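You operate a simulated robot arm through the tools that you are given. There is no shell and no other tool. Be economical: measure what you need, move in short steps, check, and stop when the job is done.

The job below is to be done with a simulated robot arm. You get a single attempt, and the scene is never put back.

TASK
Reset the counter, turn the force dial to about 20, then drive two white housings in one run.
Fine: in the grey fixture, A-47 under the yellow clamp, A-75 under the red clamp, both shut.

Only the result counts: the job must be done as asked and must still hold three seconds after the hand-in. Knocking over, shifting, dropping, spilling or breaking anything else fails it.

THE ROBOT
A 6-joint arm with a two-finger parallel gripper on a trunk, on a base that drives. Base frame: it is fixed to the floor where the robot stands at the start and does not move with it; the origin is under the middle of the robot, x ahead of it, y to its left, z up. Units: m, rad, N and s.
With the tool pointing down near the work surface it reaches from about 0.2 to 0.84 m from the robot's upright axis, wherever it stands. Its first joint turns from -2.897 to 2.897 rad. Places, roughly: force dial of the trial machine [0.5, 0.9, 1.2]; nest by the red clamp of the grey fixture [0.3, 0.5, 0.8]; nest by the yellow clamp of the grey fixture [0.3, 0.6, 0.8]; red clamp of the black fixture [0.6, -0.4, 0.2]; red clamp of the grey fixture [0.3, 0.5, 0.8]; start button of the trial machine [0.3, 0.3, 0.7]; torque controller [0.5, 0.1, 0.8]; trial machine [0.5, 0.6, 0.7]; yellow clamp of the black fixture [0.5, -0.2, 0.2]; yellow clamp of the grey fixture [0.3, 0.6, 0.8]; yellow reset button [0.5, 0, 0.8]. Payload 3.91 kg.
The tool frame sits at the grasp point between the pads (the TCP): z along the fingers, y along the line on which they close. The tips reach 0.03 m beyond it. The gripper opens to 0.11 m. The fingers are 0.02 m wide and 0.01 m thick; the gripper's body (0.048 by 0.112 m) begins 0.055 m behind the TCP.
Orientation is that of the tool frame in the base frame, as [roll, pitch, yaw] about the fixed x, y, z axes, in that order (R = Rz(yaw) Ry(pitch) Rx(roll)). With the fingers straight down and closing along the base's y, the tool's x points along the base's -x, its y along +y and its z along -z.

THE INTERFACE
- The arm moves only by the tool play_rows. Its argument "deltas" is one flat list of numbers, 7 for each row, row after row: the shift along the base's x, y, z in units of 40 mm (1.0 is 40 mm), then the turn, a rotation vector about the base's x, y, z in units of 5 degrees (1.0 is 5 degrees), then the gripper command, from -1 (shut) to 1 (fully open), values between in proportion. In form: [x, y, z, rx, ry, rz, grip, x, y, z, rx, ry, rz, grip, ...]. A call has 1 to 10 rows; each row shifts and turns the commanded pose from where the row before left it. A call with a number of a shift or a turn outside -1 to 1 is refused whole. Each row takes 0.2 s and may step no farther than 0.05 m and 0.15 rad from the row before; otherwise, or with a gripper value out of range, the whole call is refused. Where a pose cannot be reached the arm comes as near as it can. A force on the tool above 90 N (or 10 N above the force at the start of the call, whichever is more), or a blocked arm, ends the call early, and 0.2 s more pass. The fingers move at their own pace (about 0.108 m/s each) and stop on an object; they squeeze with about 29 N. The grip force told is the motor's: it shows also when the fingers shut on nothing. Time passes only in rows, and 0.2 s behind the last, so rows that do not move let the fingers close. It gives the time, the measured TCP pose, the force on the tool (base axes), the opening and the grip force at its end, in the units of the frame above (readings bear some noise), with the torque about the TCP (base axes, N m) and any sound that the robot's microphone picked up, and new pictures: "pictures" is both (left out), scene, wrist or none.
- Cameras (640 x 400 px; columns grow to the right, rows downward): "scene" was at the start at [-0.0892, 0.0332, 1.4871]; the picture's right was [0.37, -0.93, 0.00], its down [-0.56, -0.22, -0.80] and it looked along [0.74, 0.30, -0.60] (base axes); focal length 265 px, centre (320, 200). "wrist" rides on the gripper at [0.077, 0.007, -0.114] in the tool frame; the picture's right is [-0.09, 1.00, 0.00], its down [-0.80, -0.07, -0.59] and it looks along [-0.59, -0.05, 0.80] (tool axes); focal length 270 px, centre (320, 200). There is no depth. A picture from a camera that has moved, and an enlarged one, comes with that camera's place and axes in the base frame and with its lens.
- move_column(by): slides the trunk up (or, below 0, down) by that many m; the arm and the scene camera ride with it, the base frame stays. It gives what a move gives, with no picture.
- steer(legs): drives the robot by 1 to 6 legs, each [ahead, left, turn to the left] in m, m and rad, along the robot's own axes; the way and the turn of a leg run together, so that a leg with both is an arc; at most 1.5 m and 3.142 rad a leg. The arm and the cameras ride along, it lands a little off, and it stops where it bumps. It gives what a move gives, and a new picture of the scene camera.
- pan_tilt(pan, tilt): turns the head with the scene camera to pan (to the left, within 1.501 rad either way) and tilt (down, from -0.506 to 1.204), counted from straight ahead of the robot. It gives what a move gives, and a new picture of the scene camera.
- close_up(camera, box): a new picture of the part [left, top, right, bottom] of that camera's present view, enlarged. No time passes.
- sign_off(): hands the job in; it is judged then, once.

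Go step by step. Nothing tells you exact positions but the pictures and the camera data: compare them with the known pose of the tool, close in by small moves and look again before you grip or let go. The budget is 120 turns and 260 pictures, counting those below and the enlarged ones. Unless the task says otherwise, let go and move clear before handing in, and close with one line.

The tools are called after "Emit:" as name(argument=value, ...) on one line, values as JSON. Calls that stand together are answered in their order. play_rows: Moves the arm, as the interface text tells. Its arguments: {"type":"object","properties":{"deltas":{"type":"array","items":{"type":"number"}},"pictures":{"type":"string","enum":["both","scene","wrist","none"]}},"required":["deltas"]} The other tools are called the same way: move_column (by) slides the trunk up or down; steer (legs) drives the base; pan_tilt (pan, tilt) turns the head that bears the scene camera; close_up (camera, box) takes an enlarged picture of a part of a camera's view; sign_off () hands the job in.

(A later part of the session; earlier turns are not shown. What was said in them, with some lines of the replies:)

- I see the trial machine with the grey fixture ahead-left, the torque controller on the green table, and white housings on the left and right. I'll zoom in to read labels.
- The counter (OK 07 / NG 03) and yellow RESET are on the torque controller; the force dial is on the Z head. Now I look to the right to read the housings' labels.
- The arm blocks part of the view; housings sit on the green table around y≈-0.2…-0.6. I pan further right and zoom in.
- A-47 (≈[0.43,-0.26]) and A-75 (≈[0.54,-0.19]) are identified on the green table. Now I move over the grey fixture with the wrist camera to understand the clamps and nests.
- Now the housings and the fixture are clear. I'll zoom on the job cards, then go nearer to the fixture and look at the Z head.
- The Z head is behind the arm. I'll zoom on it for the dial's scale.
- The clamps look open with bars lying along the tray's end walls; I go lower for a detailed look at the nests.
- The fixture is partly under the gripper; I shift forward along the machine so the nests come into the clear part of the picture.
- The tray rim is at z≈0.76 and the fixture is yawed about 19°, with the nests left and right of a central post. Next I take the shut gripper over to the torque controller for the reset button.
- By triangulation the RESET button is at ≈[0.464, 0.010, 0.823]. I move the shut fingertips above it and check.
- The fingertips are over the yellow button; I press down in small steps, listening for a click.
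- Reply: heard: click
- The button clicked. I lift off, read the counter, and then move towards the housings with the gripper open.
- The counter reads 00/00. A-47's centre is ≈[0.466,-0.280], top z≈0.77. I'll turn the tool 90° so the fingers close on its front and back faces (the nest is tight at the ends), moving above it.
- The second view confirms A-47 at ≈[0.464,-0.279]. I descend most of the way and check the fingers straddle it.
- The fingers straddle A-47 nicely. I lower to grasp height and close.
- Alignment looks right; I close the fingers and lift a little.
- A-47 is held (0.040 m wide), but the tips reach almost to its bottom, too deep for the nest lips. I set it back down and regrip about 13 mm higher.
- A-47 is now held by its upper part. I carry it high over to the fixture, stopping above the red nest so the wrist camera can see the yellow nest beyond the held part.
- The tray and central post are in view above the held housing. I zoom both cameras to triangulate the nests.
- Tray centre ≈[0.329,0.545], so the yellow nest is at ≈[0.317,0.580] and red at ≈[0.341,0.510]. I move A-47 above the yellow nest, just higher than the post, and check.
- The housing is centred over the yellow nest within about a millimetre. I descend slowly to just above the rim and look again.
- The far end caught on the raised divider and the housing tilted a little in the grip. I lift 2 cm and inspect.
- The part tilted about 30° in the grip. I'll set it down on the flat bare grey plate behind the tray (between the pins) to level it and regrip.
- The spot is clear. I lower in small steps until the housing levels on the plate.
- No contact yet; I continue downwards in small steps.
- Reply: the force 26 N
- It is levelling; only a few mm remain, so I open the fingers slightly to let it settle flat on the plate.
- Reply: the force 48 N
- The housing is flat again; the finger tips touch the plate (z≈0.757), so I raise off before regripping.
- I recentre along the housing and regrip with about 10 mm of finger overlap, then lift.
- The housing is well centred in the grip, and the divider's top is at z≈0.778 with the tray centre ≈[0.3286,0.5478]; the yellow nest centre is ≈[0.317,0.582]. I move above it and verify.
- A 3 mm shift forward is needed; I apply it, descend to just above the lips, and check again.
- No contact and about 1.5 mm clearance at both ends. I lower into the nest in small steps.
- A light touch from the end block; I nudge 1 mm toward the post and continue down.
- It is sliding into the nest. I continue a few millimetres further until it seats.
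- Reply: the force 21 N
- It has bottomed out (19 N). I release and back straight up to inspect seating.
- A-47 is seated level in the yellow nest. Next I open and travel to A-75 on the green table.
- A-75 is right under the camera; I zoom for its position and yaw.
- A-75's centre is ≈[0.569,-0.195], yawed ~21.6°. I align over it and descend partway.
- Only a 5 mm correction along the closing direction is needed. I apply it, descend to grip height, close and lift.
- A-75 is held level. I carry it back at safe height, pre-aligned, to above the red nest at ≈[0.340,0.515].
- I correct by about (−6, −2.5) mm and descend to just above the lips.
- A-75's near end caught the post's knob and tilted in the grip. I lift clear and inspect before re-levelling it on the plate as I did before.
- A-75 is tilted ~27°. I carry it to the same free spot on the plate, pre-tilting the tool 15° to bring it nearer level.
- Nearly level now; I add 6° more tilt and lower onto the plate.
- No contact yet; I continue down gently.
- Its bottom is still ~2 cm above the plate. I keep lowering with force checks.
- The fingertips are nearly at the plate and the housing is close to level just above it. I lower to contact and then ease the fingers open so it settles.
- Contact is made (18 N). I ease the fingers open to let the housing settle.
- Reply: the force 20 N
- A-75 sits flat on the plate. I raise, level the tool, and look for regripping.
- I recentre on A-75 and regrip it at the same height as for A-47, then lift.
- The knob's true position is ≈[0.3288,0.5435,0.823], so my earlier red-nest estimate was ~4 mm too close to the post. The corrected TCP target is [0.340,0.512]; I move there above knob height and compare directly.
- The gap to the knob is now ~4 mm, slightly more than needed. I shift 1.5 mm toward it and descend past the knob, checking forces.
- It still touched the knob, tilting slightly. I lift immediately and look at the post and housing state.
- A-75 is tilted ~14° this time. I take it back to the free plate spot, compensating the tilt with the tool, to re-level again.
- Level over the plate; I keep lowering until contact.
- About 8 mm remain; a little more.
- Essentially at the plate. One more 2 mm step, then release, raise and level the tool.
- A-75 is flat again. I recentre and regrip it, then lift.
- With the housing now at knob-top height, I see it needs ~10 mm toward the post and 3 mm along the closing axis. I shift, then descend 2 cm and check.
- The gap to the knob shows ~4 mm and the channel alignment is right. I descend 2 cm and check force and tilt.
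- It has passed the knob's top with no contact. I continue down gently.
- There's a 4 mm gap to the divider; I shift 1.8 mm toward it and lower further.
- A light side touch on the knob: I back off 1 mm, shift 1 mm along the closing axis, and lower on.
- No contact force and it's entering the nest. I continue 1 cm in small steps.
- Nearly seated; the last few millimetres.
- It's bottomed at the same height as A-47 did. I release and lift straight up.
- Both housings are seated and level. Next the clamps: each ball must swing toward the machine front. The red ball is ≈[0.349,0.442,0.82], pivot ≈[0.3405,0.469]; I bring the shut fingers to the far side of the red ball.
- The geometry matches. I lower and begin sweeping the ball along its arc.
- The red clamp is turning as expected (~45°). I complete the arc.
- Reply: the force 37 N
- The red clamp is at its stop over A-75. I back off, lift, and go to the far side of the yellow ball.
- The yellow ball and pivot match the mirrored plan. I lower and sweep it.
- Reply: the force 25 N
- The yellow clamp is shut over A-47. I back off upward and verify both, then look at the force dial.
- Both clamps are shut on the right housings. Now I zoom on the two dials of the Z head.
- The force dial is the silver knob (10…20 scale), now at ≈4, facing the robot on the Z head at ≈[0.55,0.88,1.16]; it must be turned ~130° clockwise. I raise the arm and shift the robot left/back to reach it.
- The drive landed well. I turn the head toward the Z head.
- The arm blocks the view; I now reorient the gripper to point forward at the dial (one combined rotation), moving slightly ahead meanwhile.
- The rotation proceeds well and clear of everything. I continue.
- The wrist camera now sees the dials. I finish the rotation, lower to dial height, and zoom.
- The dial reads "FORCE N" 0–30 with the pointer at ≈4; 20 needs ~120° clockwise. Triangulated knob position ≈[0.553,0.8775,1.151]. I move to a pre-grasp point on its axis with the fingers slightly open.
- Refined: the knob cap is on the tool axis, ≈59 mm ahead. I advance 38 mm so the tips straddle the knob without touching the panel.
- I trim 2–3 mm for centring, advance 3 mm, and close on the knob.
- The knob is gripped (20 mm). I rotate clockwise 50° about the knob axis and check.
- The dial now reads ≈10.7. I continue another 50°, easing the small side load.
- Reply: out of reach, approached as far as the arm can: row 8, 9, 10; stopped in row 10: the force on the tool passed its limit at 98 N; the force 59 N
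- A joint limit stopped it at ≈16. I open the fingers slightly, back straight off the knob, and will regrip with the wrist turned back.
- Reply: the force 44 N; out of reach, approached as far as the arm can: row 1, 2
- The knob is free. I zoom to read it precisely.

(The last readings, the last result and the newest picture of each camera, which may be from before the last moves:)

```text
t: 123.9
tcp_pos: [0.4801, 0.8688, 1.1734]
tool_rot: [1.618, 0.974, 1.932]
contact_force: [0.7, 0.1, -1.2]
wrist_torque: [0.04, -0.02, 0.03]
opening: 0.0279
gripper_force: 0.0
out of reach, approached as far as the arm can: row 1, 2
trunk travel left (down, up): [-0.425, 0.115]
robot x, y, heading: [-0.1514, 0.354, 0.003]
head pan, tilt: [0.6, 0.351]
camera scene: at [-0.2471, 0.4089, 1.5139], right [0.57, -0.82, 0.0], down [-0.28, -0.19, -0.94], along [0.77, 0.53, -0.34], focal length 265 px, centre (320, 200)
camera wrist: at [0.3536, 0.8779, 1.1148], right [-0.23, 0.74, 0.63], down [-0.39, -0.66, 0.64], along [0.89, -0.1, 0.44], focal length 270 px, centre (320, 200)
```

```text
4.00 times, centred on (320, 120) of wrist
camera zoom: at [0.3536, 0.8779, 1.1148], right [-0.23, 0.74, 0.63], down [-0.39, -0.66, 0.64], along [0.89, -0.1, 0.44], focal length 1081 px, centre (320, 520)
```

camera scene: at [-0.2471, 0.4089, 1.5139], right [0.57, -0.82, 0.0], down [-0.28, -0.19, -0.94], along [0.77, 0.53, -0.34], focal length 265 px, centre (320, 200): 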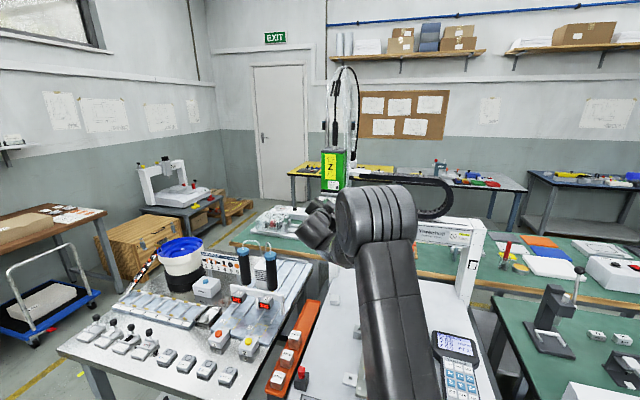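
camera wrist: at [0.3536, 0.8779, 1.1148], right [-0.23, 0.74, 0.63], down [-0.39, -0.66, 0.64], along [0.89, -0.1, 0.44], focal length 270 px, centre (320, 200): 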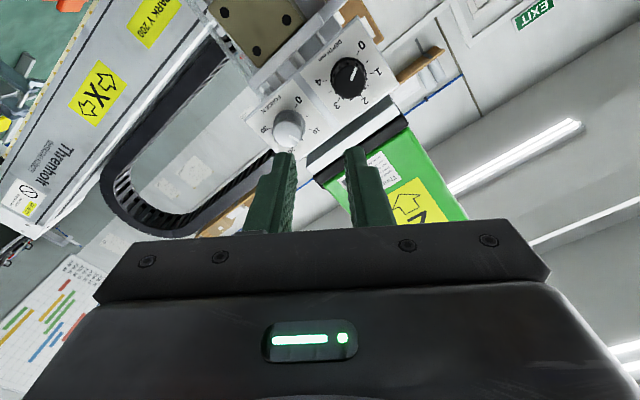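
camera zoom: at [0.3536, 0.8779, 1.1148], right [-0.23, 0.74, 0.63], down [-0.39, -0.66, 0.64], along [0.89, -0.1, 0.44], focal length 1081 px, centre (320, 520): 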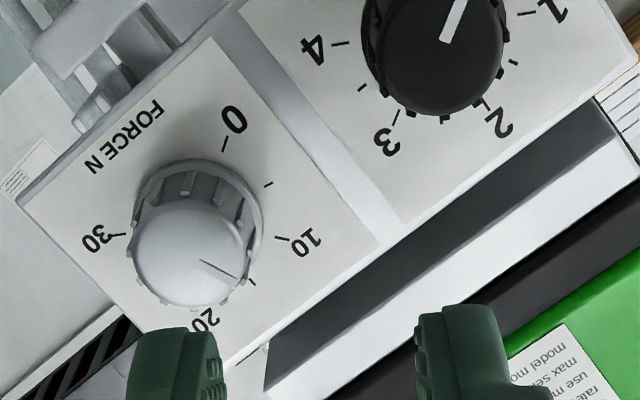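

The dial reads ≈11 (the later part slipped). I back the wrist off to a new start angle (−105°) at a pre-grasp point so the remaining ~68° can be done in one clean turn.

Emit:
play_rows(deltas=[-0.2, -0.11, -0.055, -0.94, -0.34, 0, -0.3, 0, -0.043, -0.055, -0.94, -0.34, 0, -0.3, 0, -0.043, -0.055, -0.94, -0.34, 0, -0.3, 0, -0.043, -0.055, -0.94, -0.34, 0, -0.3, 0, -0.043, -0.055, -0.94, -0.34, 0, -0.3, 0, -0.043, -0.055, -0.94, -0.34, 0, -0.3, 0, -0.043, -0.055, -0.94, -0.34, 0, -0.3, 0, -0.043, -0.055, -0.94, -0.34, 0, -0.3, 0, -0.043, -0.055, -0.94, -0.34, 0, -0.3, 0, 0, 0, -0.94, -0.34, 0, -0.3], pictures="none")

Emit:
play_rows(deltas=[0, 0, 0, -0.94, -0.34, 0, -0.3, 0, 0, 0, -0.94, -0.34, 0, -0.3, 0, 0, 0, -0.94, -0.34, 0, -0.3, 0, 0, 0, -0.94, -0.34, 0, -0.3, 0, 0, 0, -0.94, -0.34, 0, -0.3, 0, 0, 0, -0.94, -0.34, 0, -0.3, 0, 0, 0, -0.94, -0.34, 0, -0.3, 0, 0, 0, -0.94, -0.34, 0, -0.3, 0, 0, 0, -0.94, -0.34, 0, -0.3], pictures="none")

Emit:
play_rows(deltas=[0, 0, 0, -0.94, -0.34, 0, -0.3, 0, 0, 0, -0.94, -0.34, 0, -0.3, 0, 0, 0, -0.94, -0.34, 0, -0.3, 0, 0, 0, -0.94, -0.34, 0, -0.3, 0, 0, 0, -0.94, -0.34, 0, -0.3, 0, 0, 0, -0.94, -0.34, 0, -0.3, 0, 0, 0, -0.94, -0.34, 0, -0.3, 0, 0, 0, -0.94, -0.34, 0, -0.3, 0, 0, 0, -0.94, -0.34, 0, -0.3], pictures="both")

Emit:
close_up(camera="wrist", box=[200, 40, 440, 220])

```text
t: 126.1
tcp_pos: [0.4736, 0.8479, 1.1515]
tool_rot: [-1.56, 1.298, -1.247]
contact_force: [0.3, 0.1, 0.3]
wrist_torque: [0.01, 0.03, -0.02]
opening: 0.0388
gripper_force: 0.0
trunk travel left (down, up): [-0.425, 0.115]
robot x, y, heading: [-0.1538, 0.3567, 0.005]
head pan, tilt: [0.6, 0.351]
```

```text
t: 128.1
tcp_pos: [0.4738, 0.8491, 1.1524]
tool_rot: [-1.542, 0.51, -1.23]
contact_force: [-0.1, 0.2, 0.0]
wrist_torque: [0.03, -0.02, -0.02]
opening: 0.0386
gripper_force: 0.1
trunk travel left (down, up): [-0.425, 0.115]
robot x, y, heading: [-0.1565, 0.3524, 0.002]
head pan, tilt: [0.6, 0.351]
```

```text
t: 130.1
tcp_pos: [0.4748, 0.8485, 1.15]
tool_rot: [-1.536, -0.273, -1.229]
contact_force: [-0.5, -0.2, 0.8]
wrist_torque: [0.01, -0.02, -0.02]
opening: 0.0386
gripper_force: 0.1
trunk travel left (down, up): [-0.425, 0.115]
robot x, y, heading: [-0.1525, 0.3515, -0.002]
head pan, tilt: [0.6, 0.351]
camera scene: at [-0.2477, 0.4089, 1.5136], right [0.57, -0.82, 0.0], down [-0.28, -0.19, -0.94], along [0.77, 0.53, -0.34], focal length 265 px, centre (320, 200)
camera wrist: at [0.3917, 0.7372, 1.1594], right [0.09, -0.16, -0.98], down [-0.82, 0.54, -0.17], along [0.56, 0.83, -0.08], focal length 270 px, centre (320, 200)
```

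scene: 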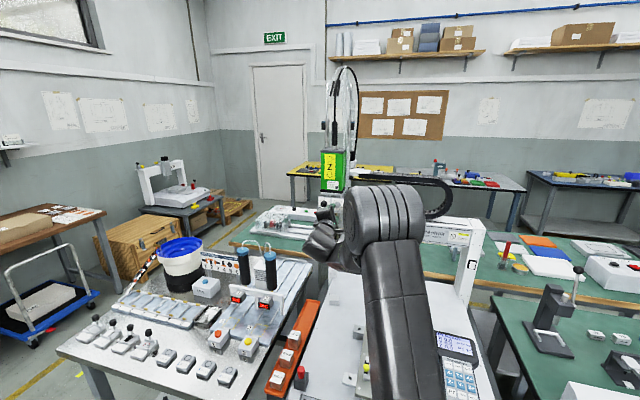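
wrist: 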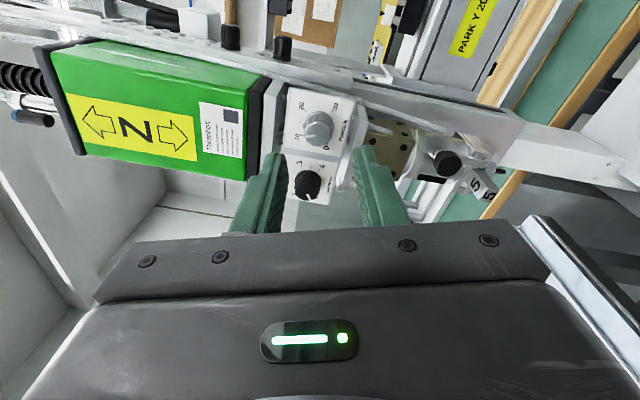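

```text
2.22 times, centred on (320, 130) of wrist
camera zoom: at [0.3917, 0.7372, 1.1594], right [0.09, -0.16, -0.98], down [-0.82, 0.54, -0.17], along [0.56, 0.83, -0.08], focal length 601 px, centre (320, 356)
```

zoom: 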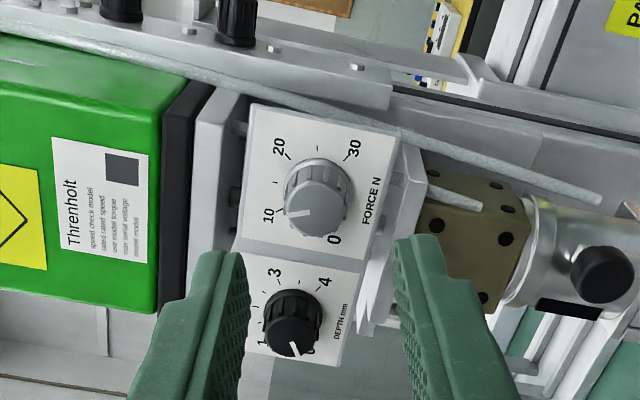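

Aligned with the knob again, wrist at −105°. I correct a 2° axis tilt, advance 51 mm over the knob, and grip.

Emit:
play_rows(deltas=[0.4, 0.147, 0.058, -0.13, 0.36, 0, -0.3, 0.4, 0.15, 0, 0, 0, 0, -0.3, 0.25, 0.09, 0, 0, 0, 0, -0.3, 0, 0, 0, 0, 0, 0, -0.3], pictures="none")

Emit:
close_up(camera="wrist", box=[220, 80, 420, 240])

```text
t: 131.1
tcp_pos: [0.5176, 0.8636, 1.1533]
tool_rot: [-1.571, -0.272, -1.222]
contact_force: [-0.3, -0.8, 0.1]
wrist_torque: [0.02, 0.01, 0.01]
opening: 0.0384
gripper_force: 0.0
trunk travel left (down, up): [-0.425, 0.115]
robot x, y, heading: [-0.154, 0.3575, 0.001]
head pan, tilt: [0.6, 0.351]
```

```text
2.50 times, centred on (320, 160) of wrist
camera zoom: at [0.4349, 0.7526, 1.1664], right [0.06, -0.17, -0.98], down [-0.83, 0.54, -0.15], along [0.56, 0.82, -0.11], focal length 676 px, centre (320, 300)
```

zoom: 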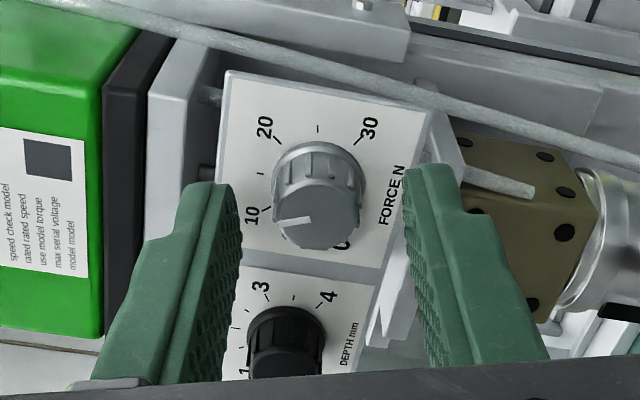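

Centred; I advance 5 mm more and close, then rotate 35° and check that the knob follows.

Emit:
play_rows(deltas=[0.118, 0.042, 0, 0, 0, 0, -0.3, 0, 0, 0, 0, 0, 0, -1, 0, 0, 0, 0, 0, 0, -1, 0, 0, 0, 0.94, 0.34, 0, -1, 0, 0, 0, 0.94, 0.34, 0, -1, 0, 0, 0, 0.94, 0.34, 0, -1, 0, 0, 0, 0.94, 0.34, 0, -1, 0, 0, 0, 0.94, 0.34, 0, -1, 0, 0, 0, 0.94, 0.34, 0, -1, 0, 0, 0, 0.94, 0.34, 0, -1], pictures="none")

Emit:
close_up(camera="wrist", box=[220, 80, 420, 240])

```text
t: 133.3
tcp_pos: [0.5218, 0.8662, 1.1528]
tool_rot: [-1.568, 0.341, -1.22]
contact_force: [13.6, 6.4, 12.8]
wrist_torque: [0.24, -0.69, 0.16]
opening: 0.0202
gripper_force: 44.9
trunk travel left (down, up): [-0.425, 0.115]
robot x, y, heading: [-0.154, 0.3526, 0.003]
head pan, tilt: [0.6, 0.351]
```

```text
2.50 times, centred on (320, 160) of wrist
camera zoom: at [0.4377, 0.7601, 1.1195], right [-0.14, 0.39, -0.91], down [-0.81, 0.48, 0.33], along [0.57, 0.78, 0.25], focal length 676 px, centre (320, 300)
```

zoom: 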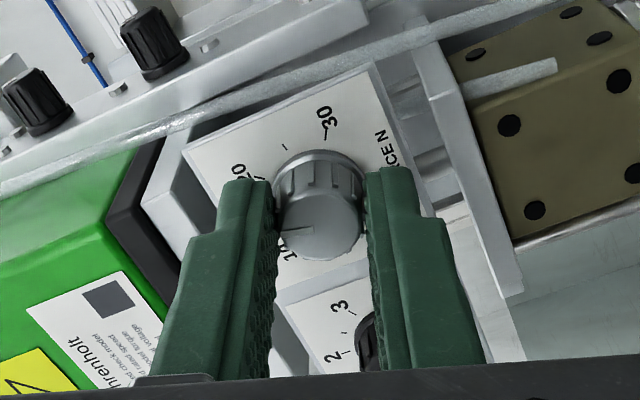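

The knob follows (≈14–15 now). I continue another 35°.

Emit:
play_rows(deltas=[0, 0, 0, 0.94, 0.34, 0, -1, 0, 0, 0, 0.94, 0.34, 0, -1, 0, 0, 0, 0.94, 0.34, 0, -1, 0, 0, 0, 0.94, 0.34, 0, -1, 0, 0, 0, 0.94, 0.34, 0, -1, 0, 0, 0, 0.94, 0.34, 0, -1, 0, 0, 0, 0.94, 0.34, 0, -1], pictures="none")

Emit:
close_up(camera="wrist", box=[260, 80, 380, 180])

```text
t: 134.9
tcp_pos: [0.5217, 0.8667, 1.1531]
tool_rot: [-1.57, 0.952, -1.222]
contact_force: [17.3, 8.3, 10.5]
wrist_torque: [0.33, -1.0, 0.12]
opening: 0.0206
gripper_force: 45.3
trunk travel left (down, up): [-0.425, 0.115]
robot x, y, heading: [-0.1536, 0.3519, 0.002]
head pan, tilt: [0.6, 0.351]
```

```text
4.00 times, centred on (320, 130) of wrist
camera zoom: at [0.4266, 0.7898, 1.0847], right [-0.29, 0.81, -0.51], down [-0.7, 0.18, 0.69], along [0.65, 0.56, 0.51], focal length 1081 px, centre (320, 480)
```

zoom: 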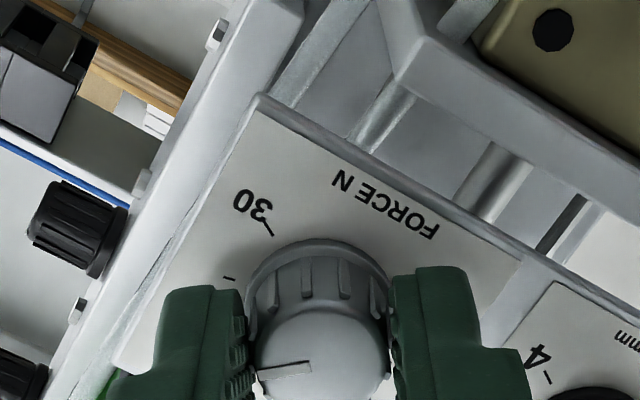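

The pointer now reads ≈20.5–21. I open slightly and back straight off to read it unobstructed.

Emit:
play_rows(deltas=[0, 0, 0, 0, 0, 0, -0.5, 0, 0, 0, 0, 0, 0, -0.5, -0.4, -0.144, 0, 0, 0, 0, -0.5, -0.6, -0.216, 0, 0, 0, 0, -0.5], pictures="wrist")

Emit:
close_up(camera="wrist", box=[240, 60, 400, 160])

```text
t: 135.9
tcp_pos: [0.4791, 0.8532, 1.1513]
tool_rot: [-1.567, 0.95, -1.221]
contact_force: [0.0, -0.5, 0.1]
wrist_torque: [-0.03, -0.01, 0.03]
opening: 0.0274
gripper_force: 0.0
trunk travel left (down, up): [-0.425, 0.115]
robot x, y, heading: [-0.1535, 0.354, 0.001]
head pan, tilt: [0.6, 0.351]
camera wrist: at [0.3832, 0.7766, 1.0832], right [-0.29, 0.81, -0.51], down [-0.7, 0.18, 0.69], along [0.65, 0.56, 0.51], focal length 270 px, centre (320, 200)
```

wrist: 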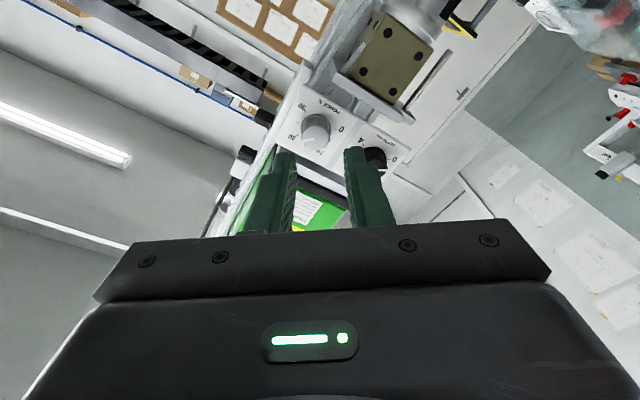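

```text
4.00 times, centred on (320, 110) of wrist
camera zoom: at [0.3832, 0.7766, 1.0832], right [-0.29, 0.81, -0.51], down [-0.7, 0.18, 0.69], along [0.65, 0.56, 0.51], focal length 1081 px, centre (320, 560)
```

zoom: 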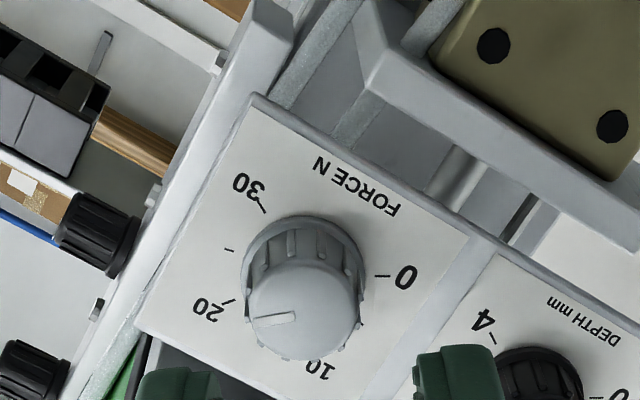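

It reads ≈21.4. I zoom further to decide on a small correction.

Emit:
close_up(camera="wrist", box=[285, 105, 345, 155])

```text
8.00 times, centred on (315, 130) of wrist
camera zoom: at [0.3832, 0.7766, 1.0832], right [-0.29, 0.81, -0.51], down [-0.7, 0.18, 0.69], along [0.65, 0.56, 0.51], focal length 2162 px, centre (360, 760)
```

zoom: 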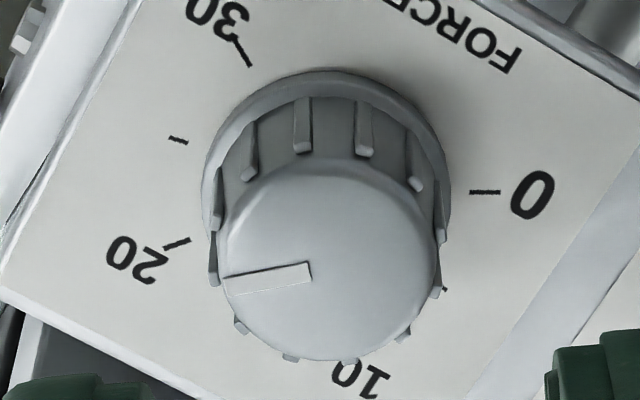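

It reads ≈21.6, so I go back onto the knob and turn it ~11° anticlockwise.

Emit:
play_rows(deltas=[0.5, 0.18, 0, 0, 0, 0, -0.45, 0.5, 0.18, 0, 0, 0, 0, -0.45, 0, 0, 0, 0, 0, 0, -1, 0, 0, 0, 0, 0, 0, -1, 0, 0, 0, -0.7, -0.25, 0, -1, 0, 0, 0, -0.7, -0.25, 0, -1, 0, 0, 0, -0.7, -0.25, 0, -1, 0, 0, 0, 0, 0, 0, -1], pictures="none")

Emit:
play_rows(deltas=[0, 0, 0, 0, 0, 0, -0.5, 0, 0, 0, 0, 0, 0, -0.5, -0.4, -0.144, 0, 0, 0, 0, -0.5, -0.6, -0.216, 0, 0, 0, 0, -0.5], pictures="none")

Emit:
close_up(camera="wrist", box=[285, 105, 345, 155])

```text
t: 137.7
tcp_pos: [0.5201, 0.8662, 1.1534]
tool_rot: [-1.571, 0.755, -1.224]
contact_force: [-14.1, -9.4, -7.5]
wrist_torque: [-0.07, 0.17, -0.37]
opening: 0.0204
gripper_force: 45.2
trunk travel left (down, up): [-0.425, 0.115]
robot x, y, heading: [-0.1554, 0.3561, -0.002]
head pan, tilt: [0.6, 0.351]
```

```text
t: 138.7
tcp_pos: [0.4809, 0.8528, 1.1542]
tool_rot: [-1.568, 0.754, -1.22]
contact_force: [-0.1, -0.4, 0.9]
wrist_torque: [-0.04, 0.04, -0.02]
opening: 0.0274
gripper_force: 0.0
trunk travel left (down, up): [-0.425, 0.115]
robot x, y, heading: [-0.154, 0.3552, -0.0]
head pan, tilt: [0.6, 0.351]
```

```text
8.00 times, centred on (315, 130) of wrist
camera zoom: at [0.3897, 0.7648, 1.0953], right [-0.25, 0.7, -0.67], down [-0.74, 0.3, 0.6], along [0.62, 0.65, 0.45], focal length 2162 px, centre (360, 760)
```

zoom: 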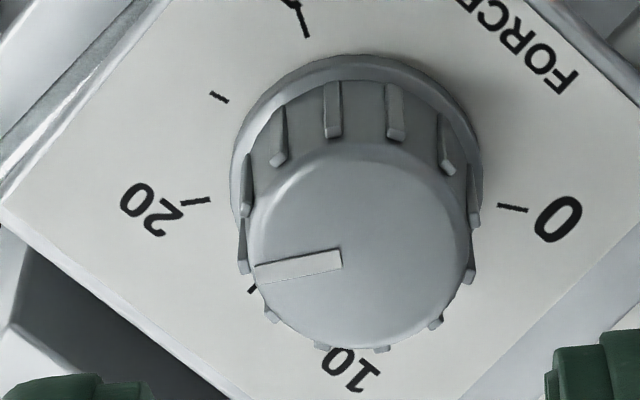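

The pointer is parallel to the 20 tick: the dial reads 20. Now I retreat and swing the gripper back to pointing down, moving toward the START button.

Emit:
play_rows(deltas=[-0.9, -0.33, 0.1, 0, 0, 0, -0.5, -0.9, -0.33, 0.2, 0, 0, 0, -0.5, -0.9, -0.33, 0.3, 0, 0, 0, -1, -0.14, -0.6, -0.1, -0.335, 0.942, 0, -1, -0.14, -0.6, -0.1, -0.335, 0.942, 0, -1, -0.14, -0.6, -0.1, -0.335, 0.942, 0, -1, -0.14, -0.6, -0.1, -0.335, 0.942, 0, -1, -0.14, -0.6, -0.1, -0.335, 0.942, 0, -1, -0.14, -0.6, -0.1, -0.335, 0.942, 0, -1, -0.14, -0.6, -0.1, -0.335, 0.942, 0, -1], pictures="scene")

Emit:
play_rows(deltas=[-0.14, -0.6, -0.1, -0.335, 0.942, 0, -1, -0.14, -0.6, -0.1, -0.335, 0.942, 0, -1, -0.14, -0.6, -0.1, -0.335, 0.942, 0, -1, -0.14, -0.6, -0.1, -0.335, 0.942, 0, -1, -0.14, -0.6, -0.1, -0.335, 0.942, 0, -1, -0.14, -0.6, -0.1, -0.335, 0.942, 0, -1, -0.14, -0.6, -0.1, -0.335, 0.942, 0, -1, -0.14, -0.6, -0.1, -0.335, 0.942, 0, -1, -0.14, -0.6, -0.1, -0.335, 0.942, 0, -1], pictures="none")

Emit:
play_rows(deltas=[0, 0, 0, -0.335, 0.942, 0, -1, 0, 0, 0, -0.335, 0.942, 0, -1], pictures="wrist")

Emit:
pan_tilt(pan=0.1, tilt=0.7)

```text
t: 140.9
tcp_pos: [0.3319, 0.6458, 1.1498]
tool_rot: [-2.337, 0.598, -1.719]
contact_force: [0.3, 0.0, 0.3]
wrist_torque: [0.03, -0.01, 0.01]
opening: 0.0
gripper_force: 28.9
trunk travel left (down, up): [-0.425, 0.115]
robot x, y, heading: [-0.1541, 0.3561, -0.0]
head pan, tilt: [0.6, 0.351]
camera scene: at [-0.248, 0.4086, 1.5136], right [0.57, -0.82, 0.0], down [-0.28, -0.19, -0.94], along [0.77, 0.53, -0.34], focal length 265 px, centre (320, 200)
```

scene: 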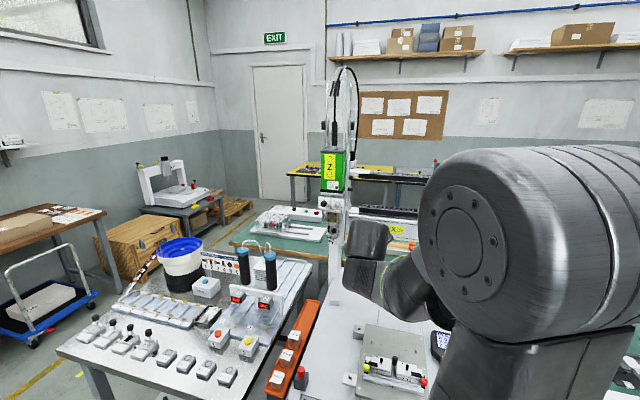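

```text
t: 142.9
tcp_pos: [0.2827, 0.4287, 1.1102]
tool_rot: [-3.019, 0.124, -1.973]
contact_force: [-0.1, -0.1, -0.3]
wrist_torque: [-0.02, 0.0, 0.0]
opening: 0.0002
gripper_force: 28.7
trunk travel left (down, up): [-0.425, 0.115]
robot x, y, heading: [-0.1525, 0.354, 0.001]
head pan, tilt: [0.6, 0.351]
```

```text
t: 143.5
tcp_pos: [0.2823, 0.4288, 1.1127]
tool_rot: [3.137, 0.006, -1.982]
contact_force: [-0.6, -0.2, 0.4]
wrist_torque: [0.03, -0.01, -0.03]
opening: 0.0
gripper_force: 28.7
trunk travel left (down, up): [-0.425, 0.115]
robot x, y, heading: [-0.1489, 0.354, 0.002]
head pan, tilt: [0.6, 0.351]
camera wrist: at [0.2449, 0.3595, 1.2255], right [-0.88, 0.48, 0.0], down [0.39, 0.7, 0.6], along [0.28, 0.53, -0.8], focal length 270 px, centre (320, 200)
```

wrist: 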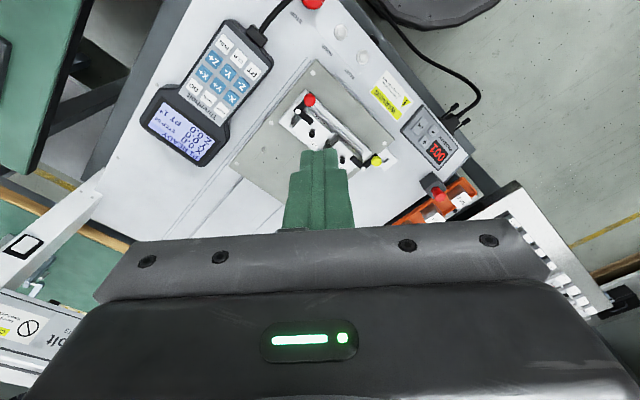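

```text
t: 144.4
tcp_pos: [0.2838, 0.4285, 1.1124]
tool_rot: [3.137, 0.007, -1.982]
contact_force: [0.6, 0.1, -0.4]
wrist_torque: [-0.02, 0.01, -0.01]
opening: 0.0
gripper_force: 28.8
trunk travel left (down, up): [-0.425, 0.115]
robot x, y, heading: [-0.1552, 0.3575, 0.007]
head pan, tilt: [0.099, 0.7]
camera scene: at [-0.24, 0.3647, 1.4823], right [0.1, -0.99, 0.0], down [-0.64, -0.07, -0.77], along [0.76, 0.08, -0.64], focal length 265 px, centre (320, 200)
```

scene: 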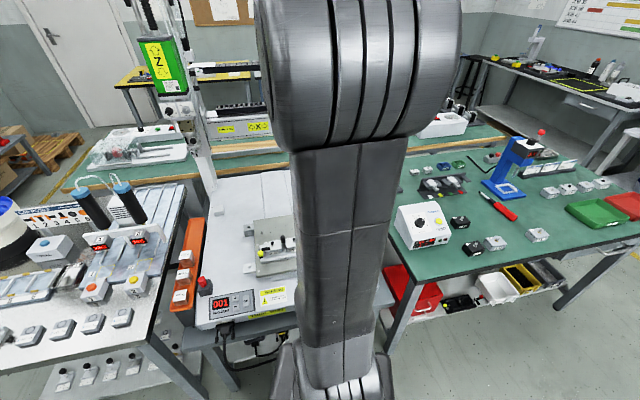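

The START button triangulates to ≈[0.278,0.288,0.699]. I move above it with shut fingers and check.

Emit:
play_rows(deltas=[-0.02, -0.5, -0.9, 0, 0, 0, -1, -0.02, -0.5, -0.9, 0, 0, 0, -1, -0.02, -0.5, -0.9, 0, 0, 0, -1, -0.02, -0.5, -0.9, 0, 0, 0, -1, -0.02, -0.5, -0.9, 0, 0, 0, -1, -0.02, -0.5, -0.9, 0, 0, 0, -1, -0.02, -0.5, -0.9, 0, 0, 0, -1], pictures="both")

Emit:
close_up(camera="wrist", box=[220, 60, 420, 220])

```text
t: 146.0
tcp_pos: [0.2754, 0.2854, 0.862]
tool_rot: [3.139, 0.006, -1.982]
contact_force: [1.4, 0.5, 0.8]
wrist_torque: [0.0, 0.02, -0.04]
opening: 0.0004
gripper_force: 29.1
trunk travel left (down, up): [-0.425, 0.115]
robot x, y, heading: [-0.1533, 0.3527, 0.002]
head pan, tilt: [0.099, 0.7]
camera scene: at [-0.2396, 0.3644, 1.4823], right [0.1, -0.99, 0.0], down [-0.64, -0.06, -0.76], along [0.76, 0.08, -0.64], focal length 265 px, centre (320, 200)
camera wrist: at [0.2377, 0.2169, 0.9743], right [-0.88, 0.48, 0.0], down [0.39, 0.7, 0.6], along [0.28, 0.53, -0.8], focal length 270 px, centre (320, 200)
```

scene: 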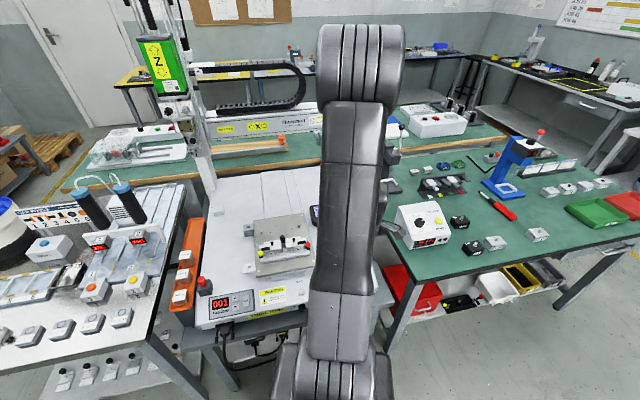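
wrist: 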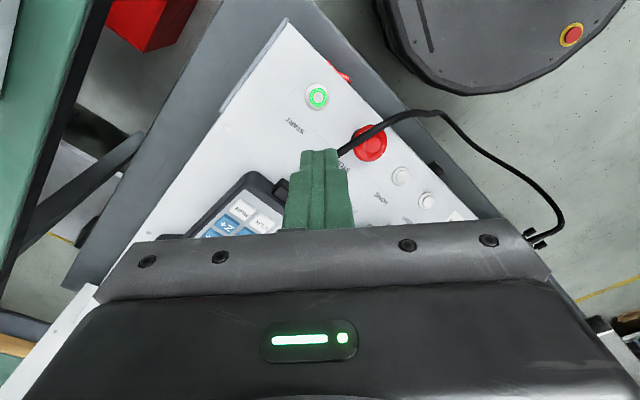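

```text
2.50 times, centred on (320, 140) of wrist
camera zoom: at [0.2377, 0.2169, 0.9743], right [-0.88, 0.48, 0.0], down [0.39, 0.7, 0.6], along [0.28, 0.53, -0.8], focal length 676 px, centre (320, 350)
```

zoom: 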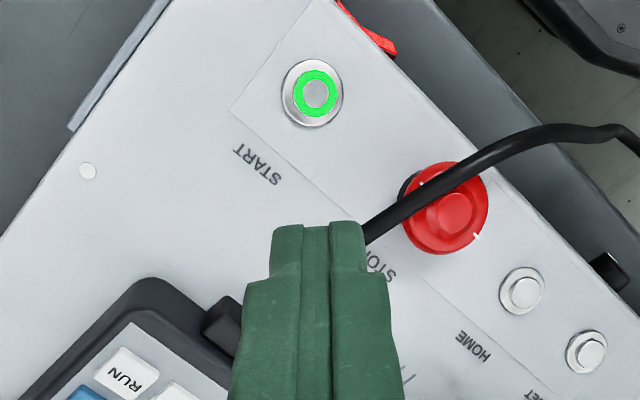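

The button projects right under the fingers. I descend near it and check once more.

Emit:
play_rows(deltas=[0, -0.02, -0.9, 0, 0, 0, -1, 0, 0, -0.9, 0, 0, 0, -1, 0, 0, -0.5, 0, 0, 0, -1, 0, 0, 0, 0, 0, 0, -1], pictures="wrist")

Emit:
close_up(camera="wrist", box=[220, 60, 420, 220])

```text
t: 147.0
tcp_pos: [0.2784, 0.2852, 0.7711]
tool_rot: [3.139, 0.005, -1.984]
contact_force: [-0.4, 0.0, 0.3]
wrist_torque: [-0.01, -0.02, -0.01]
opening: 0.0002
gripper_force: 29.0
trunk travel left (down, up): [-0.425, 0.115]
robot x, y, heading: [-0.1584, 0.3522, -0.002]
head pan, tilt: [0.099, 0.7]
camera wrist: at [0.2394, 0.2167, 0.8835], right [-0.88, 0.48, 0.0], down [0.39, 0.7, 0.6], along [0.28, 0.53, -0.8], focal length 270 px, centre (320, 200)
```

wrist: 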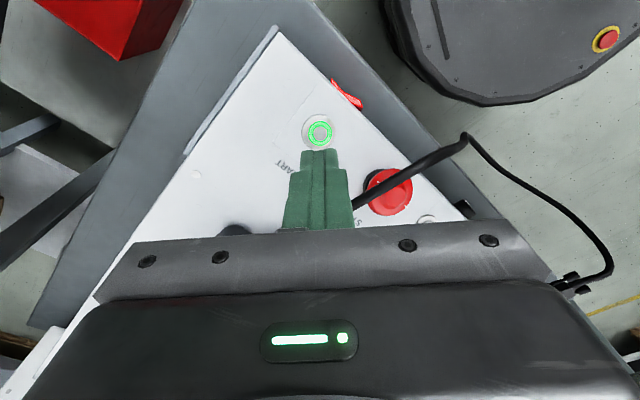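

```text
2.50 times, centred on (320, 140) of wrist
camera zoom: at [0.2394, 0.2167, 0.8835], right [-0.88, 0.48, 0.0], down [0.39, 0.7, 0.6], along [0.28, 0.53, -0.8], focal length 676 px, centre (320, 350)
```

zoom: 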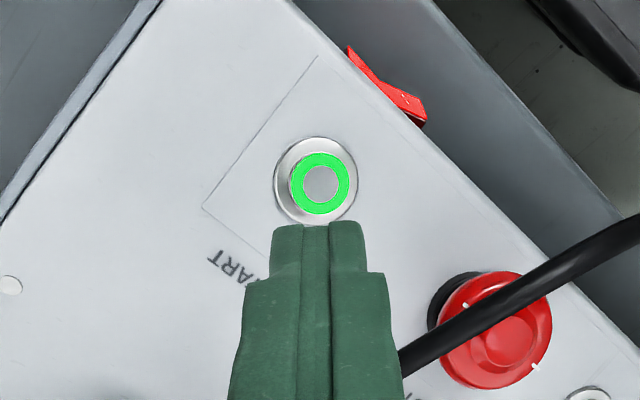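

The button is on the tool axis. I press down in small steps until the click.

Emit:
play_rows(deltas=[0, 0, -0.4, 0, 0, 0, -1, 0, 0, -0.3, 0, 0, 0, -1, 0, 0, -0.15, 0, 0, 0, -1, 0, 0, -0.1, 0, 0, 0, -1], pictures="none")

```text
t: 148.0
tcp_pos: [0.2775, 0.2863, 0.732]
tool_rot: [3.138, 0.007, -1.982]
contact_force: [-0.4, 1.1, 0.0]
wrist_torque: [0.01, 0.0, 0.02]
opening: 0.0
gripper_force: 28.9
trunk travel left (down, up): [-0.425, 0.115]
robot x, y, heading: [-0.1525, 0.356, -0.005]
head pan, tilt: [0.099, 0.7]
```

No contact yet at 0.732; I continue 2–3 mm at a time.

Emit:
play_rows(deltas=[0, 0, -0.1, 0, 0, 0, -1, 0, 0, -0.08, 0, 0, 0, -1], pictures="wrist")

```text
t: 148.6
tcp_pos: [0.2791, 0.2868, 0.7276]
tool_rot: [-3.136, 0.009, -1.982]
contact_force: [1.3, -5.5, 62.5]
wrist_torque: [0.09, -0.74, -0.04]
opening: 0.0
gripper_force: 29.3
trunk travel left (down, up): [-0.425, 0.115]
robot x, y, heading: [-0.1531, 0.3558, 0.003]
head pan, tilt: [0.099, 0.7]
heard: click
camera wrist: at [0.2397, 0.2177, 0.8405], right [-0.88, 0.48, 0.0], down [0.38, 0.7, 0.6], along [0.29, 0.53, -0.8], focal length 270 px, centre (320, 200)
```

wrist: 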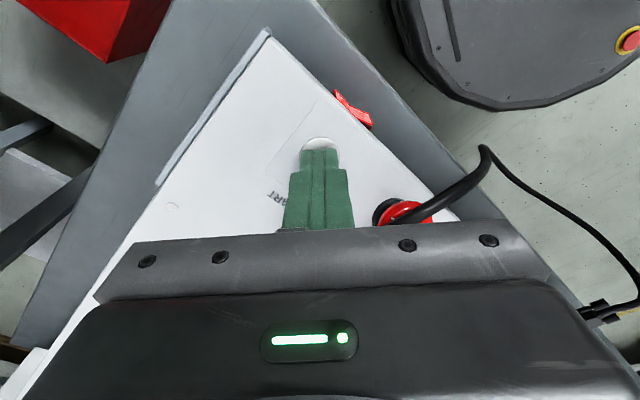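

START clicked. I lift clear and watch the machine run.

Emit:
play_rows(deltas=[0, 0, 1, 0, 0, 0, -1, 0, 0, 1, 0, 0, 0, -1, -0.3, -0.3, 1, 0, 0, 0, -1, -0.3, -0.3, 1, 0, 0, 0, -1, 0, 0, 0, 0, 0, 0, -1, 0, 0, 0, 0, 0, 0, -1], pictures="scene")

Emit:
pan_tilt(pan=0.5, tilt=0.6)

```text
t: 150.0
tcp_pos: [0.2553, 0.2616, 0.8816]
tool_rot: [3.138, 0.006, -1.982]
contact_force: [0.7, 0.7, 0.1]
wrist_torque: [-0.01, -0.01, 0.0]
opening: 0.0
gripper_force: 29.3
trunk travel left (down, up): [-0.425, 0.115]
robot x, y, heading: [-0.1557, 0.3584, 0.0]
head pan, tilt: [0.099, 0.7]
camera scene: at [-0.2397, 0.3646, 1.4822], right [0.1, -0.99, 0.0], down [-0.64, -0.06, -0.76], along [0.76, 0.08, -0.64], focal length 265 px, centre (320, 200)
```

scene: 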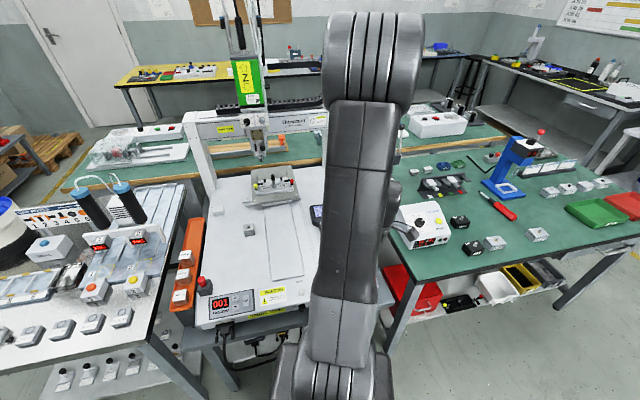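

```text
t: 150.9
tcp_pos: [0.2555, 0.2615, 0.8817]
tool_rot: [3.136, 0.004, -1.984]
contact_force: [-0.7, 0.7, 0.5]
wrist_torque: [0.02, 0.01, 0.0]
opening: 0.0
gripper_force: 29.1
trunk travel left (down, up): [-0.425, 0.115]
robot x, y, heading: [-0.1558, 0.3536, -0.002]
head pan, tilt: [0.499, 0.6]
camera scene: at [-0.2469, 0.3984, 1.4908], right [0.48, -0.88, 0.0], down [-0.5, -0.27, -0.82], along [0.72, 0.4, -0.57], focal length 265 px, centre (320, 200)
```

scene: 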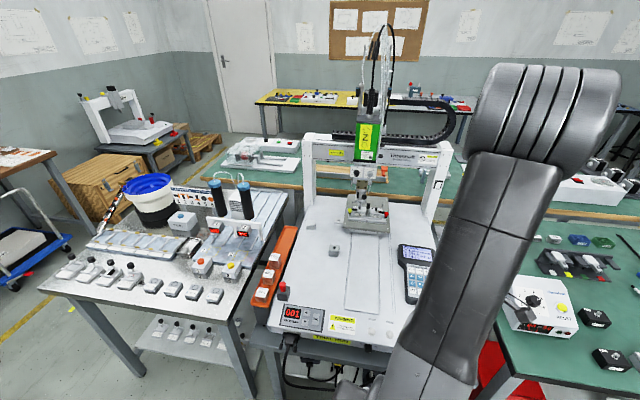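

The machine is running: the fixture moved under the Z head. I wait and watch it finish.

Emit:
play_rows(deltas=[0, 0, 0, 0, 0, 0, -1, 0, 0, 0, 0, 0, 0, -1, 0, 0, 0, 0, 0, 0, -1, 0, 0, 0, 0, 0, 0, -1, 0, 0, 0, 0, 0, 0, -1, 0, 0, 0, 0, 0, 0, -1, 0, 0, 0, 0, 0, 0, -1, 0, 0, 0, 0, 0, 0, -1, 0, 0, 0, 0, 0, 0, -1, 0, 0, 0, 0, 0, 0, -1], pictures="none")

Emit:
close_up(camera="scene", box=[260, 100, 460, 250])

Emit:
play_rows(deltas=[0, 0, 0, 0, 0, 0, -1, 0, 0, 0, 0, 0, 0, -1, 0, 0, 0, 0, 0, 0, -1, 0, 0, 0, 0, 0, 0, -1, 0, 0, 0, 0, 0, 0, -1, 0, 0, 0, 0, 0, 0, -1, 0, 0, 0, 0, 0, 0, -1, 0, 0, 0, 0, 0, 0, -1, 0, 0, 0, 0, 0, 0, -1, 0, 0, 0, 0, 0, 0, -1], pictures="none")

Emit:
close_up(camera="scene", box=[260, 100, 460, 250])

```text
t: 153.1
tcp_pos: [0.2538, 0.2607, 0.8837]
tool_rot: [3.138, 0.005, -1.983]
contact_force: [-0.8, -0.9, -0.3]
wrist_torque: [-0.03, 0.02, -0.04]
opening: 0.0
gripper_force: 28.7
trunk travel left (down, up): [-0.425, 0.115]
robot x, y, heading: [-0.1551, 0.3553, 0.001]
head pan, tilt: [0.499, 0.6]
```

```text
2.67 times, centred on (360, 175) of scene
camera zoom: at [-0.2469, 0.3984, 1.4908], right [0.48, -0.88, 0.0], down [-0.5, -0.27, -0.83], along [0.72, 0.4, -0.56], focal length 706 px, centre (213, 267)
```

zoom: 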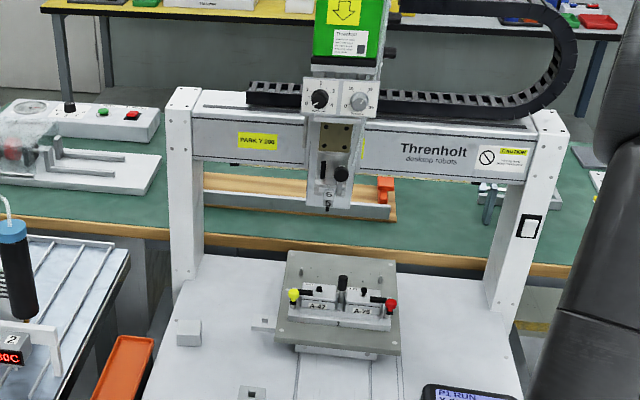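

```text
t: 155.3
tcp_pos: [0.2548, 0.2613, 0.881]
tool_rot: [3.138, 0.005, -1.984]
contact_force: [-0.5, -0.2, 0.2]
wrist_torque: [0.0, -0.01, 0.0]
opening: 0.0
gripper_force: 29.0
trunk travel left (down, up): [-0.425, 0.115]
robot x, y, heading: [-0.155, 0.3552, -0.001]
head pan, tilt: [0.499, 0.6]
```

```text
2.67 times, centred on (360, 175) of scene
camera zoom: at [-0.2469, 0.3984, 1.4908], right [0.48, -0.88, 0.0], down [-0.5, -0.27, -0.83], along [0.72, 0.4, -0.56], focal length 706 px, centre (213, 267)
```

zoom: 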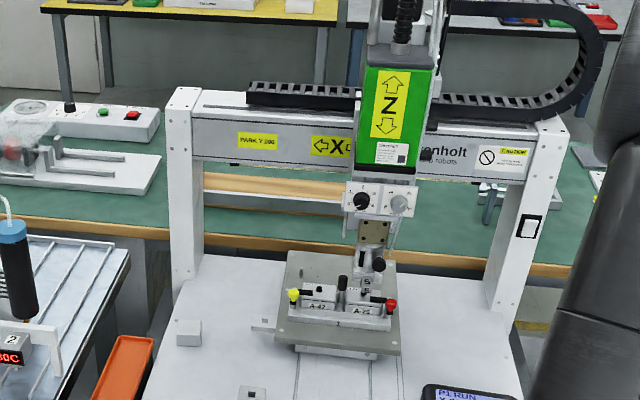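

The head has done one housing and is on the second. I keep waiting until the run finishes.

Emit:
play_rows(deltas=[0, 0, 0, 0, 0, 0, -1, 0, 0, 0, 0, 0, 0, -1, 0, 0, 0, 0, 0, 0, -1, 0, 0, 0, 0, 0, 0, -1, 0, 0, 0, 0, 0, 0, -1, 0, 0, 0, 0, 0, 0, -1, 0, 0, 0, 0, 0, 0, -1, 0, 0, 0, 0, 0, 0, -1, 0, 0, 0, 0, 0, 0, -1, 0, 0, 0, 0, 0, 0, -1], pictures="none")

Emit:
play_rows(deltas=[0, 0, 0, 0, 0, 0, -1, 0, 0, 0, 0, 0, 0, -1, 0, 0, 0, 0, 0, 0, -1, 0, 0, 0, 0, 0, 0, -1, 0, 0, 0, 0, 0, 0, -1, 0, 0, 0, 0, 0, 0, -1, 0, 0, 0, 0, 0, 0, -1, 0, 0, 0, 0, 0, 0, -1, 0, 0, 0, 0, 0, 0, -1, 0, 0, 0, 0, 0, 0, -1], pictures="scene")

Emit:
close_up(camera="scene", box=[260, 150, 460, 330])

```text
t: 157.5
tcp_pos: [0.2545, 0.2622, 0.8828]
tool_rot: [3.138, 0.007, -1.982]
contact_force: [-0.6, 0.1, -0.6]
wrist_torque: [0.01, -0.02, 0.03]
opening: 0.0
gripper_force: 29.1
trunk travel left (down, up): [-0.425, 0.115]
robot x, y, heading: [-0.155, 0.3554, 0.0]
head pan, tilt: [0.499, 0.6]
```

```text
t: 159.7
tcp_pos: [0.2545, 0.2624, 0.8825]
tool_rot: [3.139, 0.004, -1.982]
contact_force: [-0.3, 0.0, -0.8]
wrist_torque: [-0.01, 0.0, -0.02]
opening: 0.0001
gripper_force: 29.1
trunk travel left (down, up): [-0.425, 0.115]
robot x, y, heading: [-0.1575, 0.3541, -0.003]
head pan, tilt: [0.499, 0.6]
camera scene: at [-0.2469, 0.3984, 1.4908], right [0.48, -0.88, 0.0], down [-0.5, -0.27, -0.83], along [0.72, 0.4, -0.56], focal length 265 px, centre (320, 200)
```

scene: 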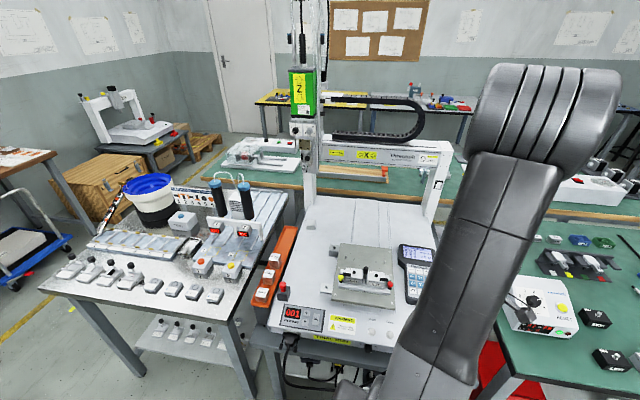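

```text
2.22 times, centred on (360, 240) of scene
camera zoom: at [-0.2469, 0.3984, 1.4908], right [0.48, -0.88, 0.0], down [-0.5, -0.27, -0.83], along [0.72, 0.4, -0.56], focal length 588 px, centre (231, 111)
```

zoom: 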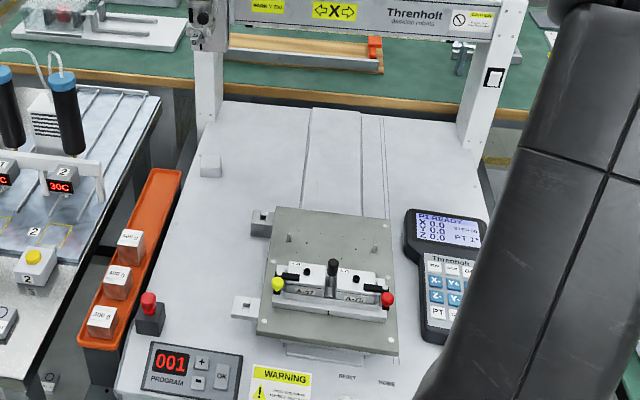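

The run is over: the pendant shows READY and the fixture is back home. I zoom on the screws, the counter and the dial.

Emit:
close_up(camera="scene", box=[335, 255, 405, 300])

Emit:
close_up(camera="scene", box=[495, 270, 585, 340])

Emit:
close_up(camera="scene", box=[280, 100, 340, 145])

```text
8.89 times, centred on (370, 278) of scene
camera zoom: at [-0.2469, 0.3984, 1.4908], right [0.48, -0.88, 0.0], down [-0.5, -0.27, -0.83], along [0.72, 0.4, -0.56], focal length 2352 px, centre (-124, -489)
```

zoom: 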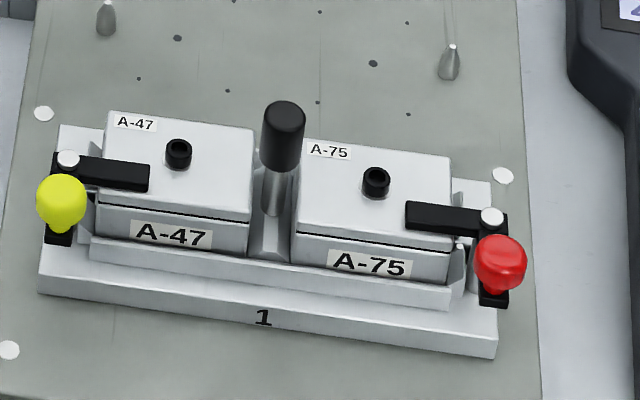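

```text
5.71 times, centred on (540, 305) of scene
camera zoom: at [-0.2469, 0.3984, 1.4908], right [0.48, -0.88, 0.0], down [-0.5, -0.27, -0.83], along [0.72, 0.4, -0.56], focal length 1512 px, centre (-937, -400)
```

zoom: 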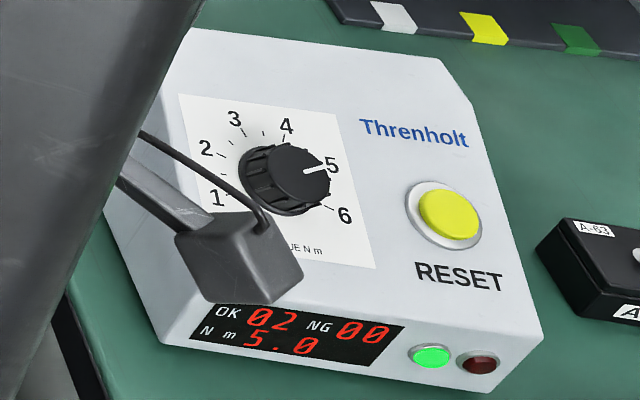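

```text
8.89 times, centred on (310, 122) of scene
camera zoom: at [-0.2469, 0.3984, 1.4908], right [0.48, -0.88, 0.0], down [-0.5, -0.27, -0.83], along [0.72, 0.4, -0.56], focal length 2352 px, centre (409, 889)
```

zoom: 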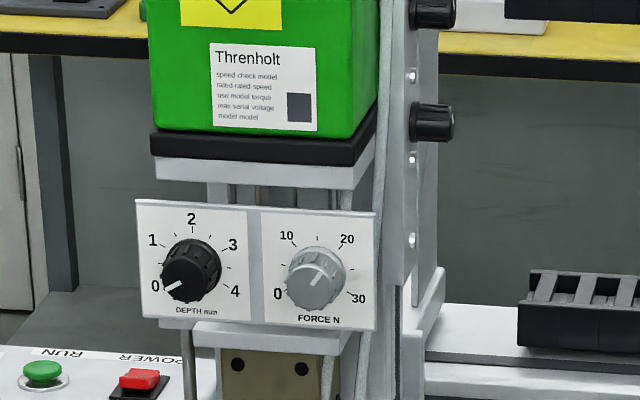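

Counter shows OK 02 / NG 00. I take one closer look at the force pointer.

Emit:
close_up(camera="scene", box=[303, 120, 321, 136])

```text
16.00 times, centred on (312, 128) of scene
camera zoom: at [-0.2469, 0.3984, 1.4908], right [0.48, -0.88, 0.0], down [-0.5, -0.27, -0.83], along [0.72, 0.4, -0.56], focal length 4234 px, centre (448, 1352)
```

zoom: 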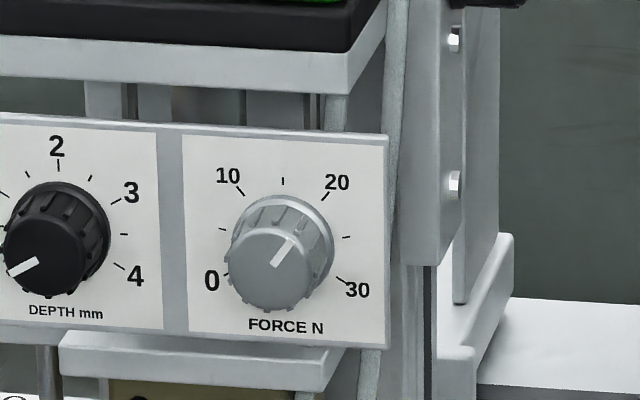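

The pointer lines up with 20, the counter reads OK 02 / NG 00, both screws are driven, both clamps are still shut and the arm is clear. I hand in.

Emit:
sign_off()

```text
The job is handed in.
```

The job is done and handed in. I reset the counter, set the force dial to 20 N, and drove A-47 (yellow clamp) and A-75 (red clamp) in one run. Both clamps are shut, and the counter reads OK 02 / NG 00.
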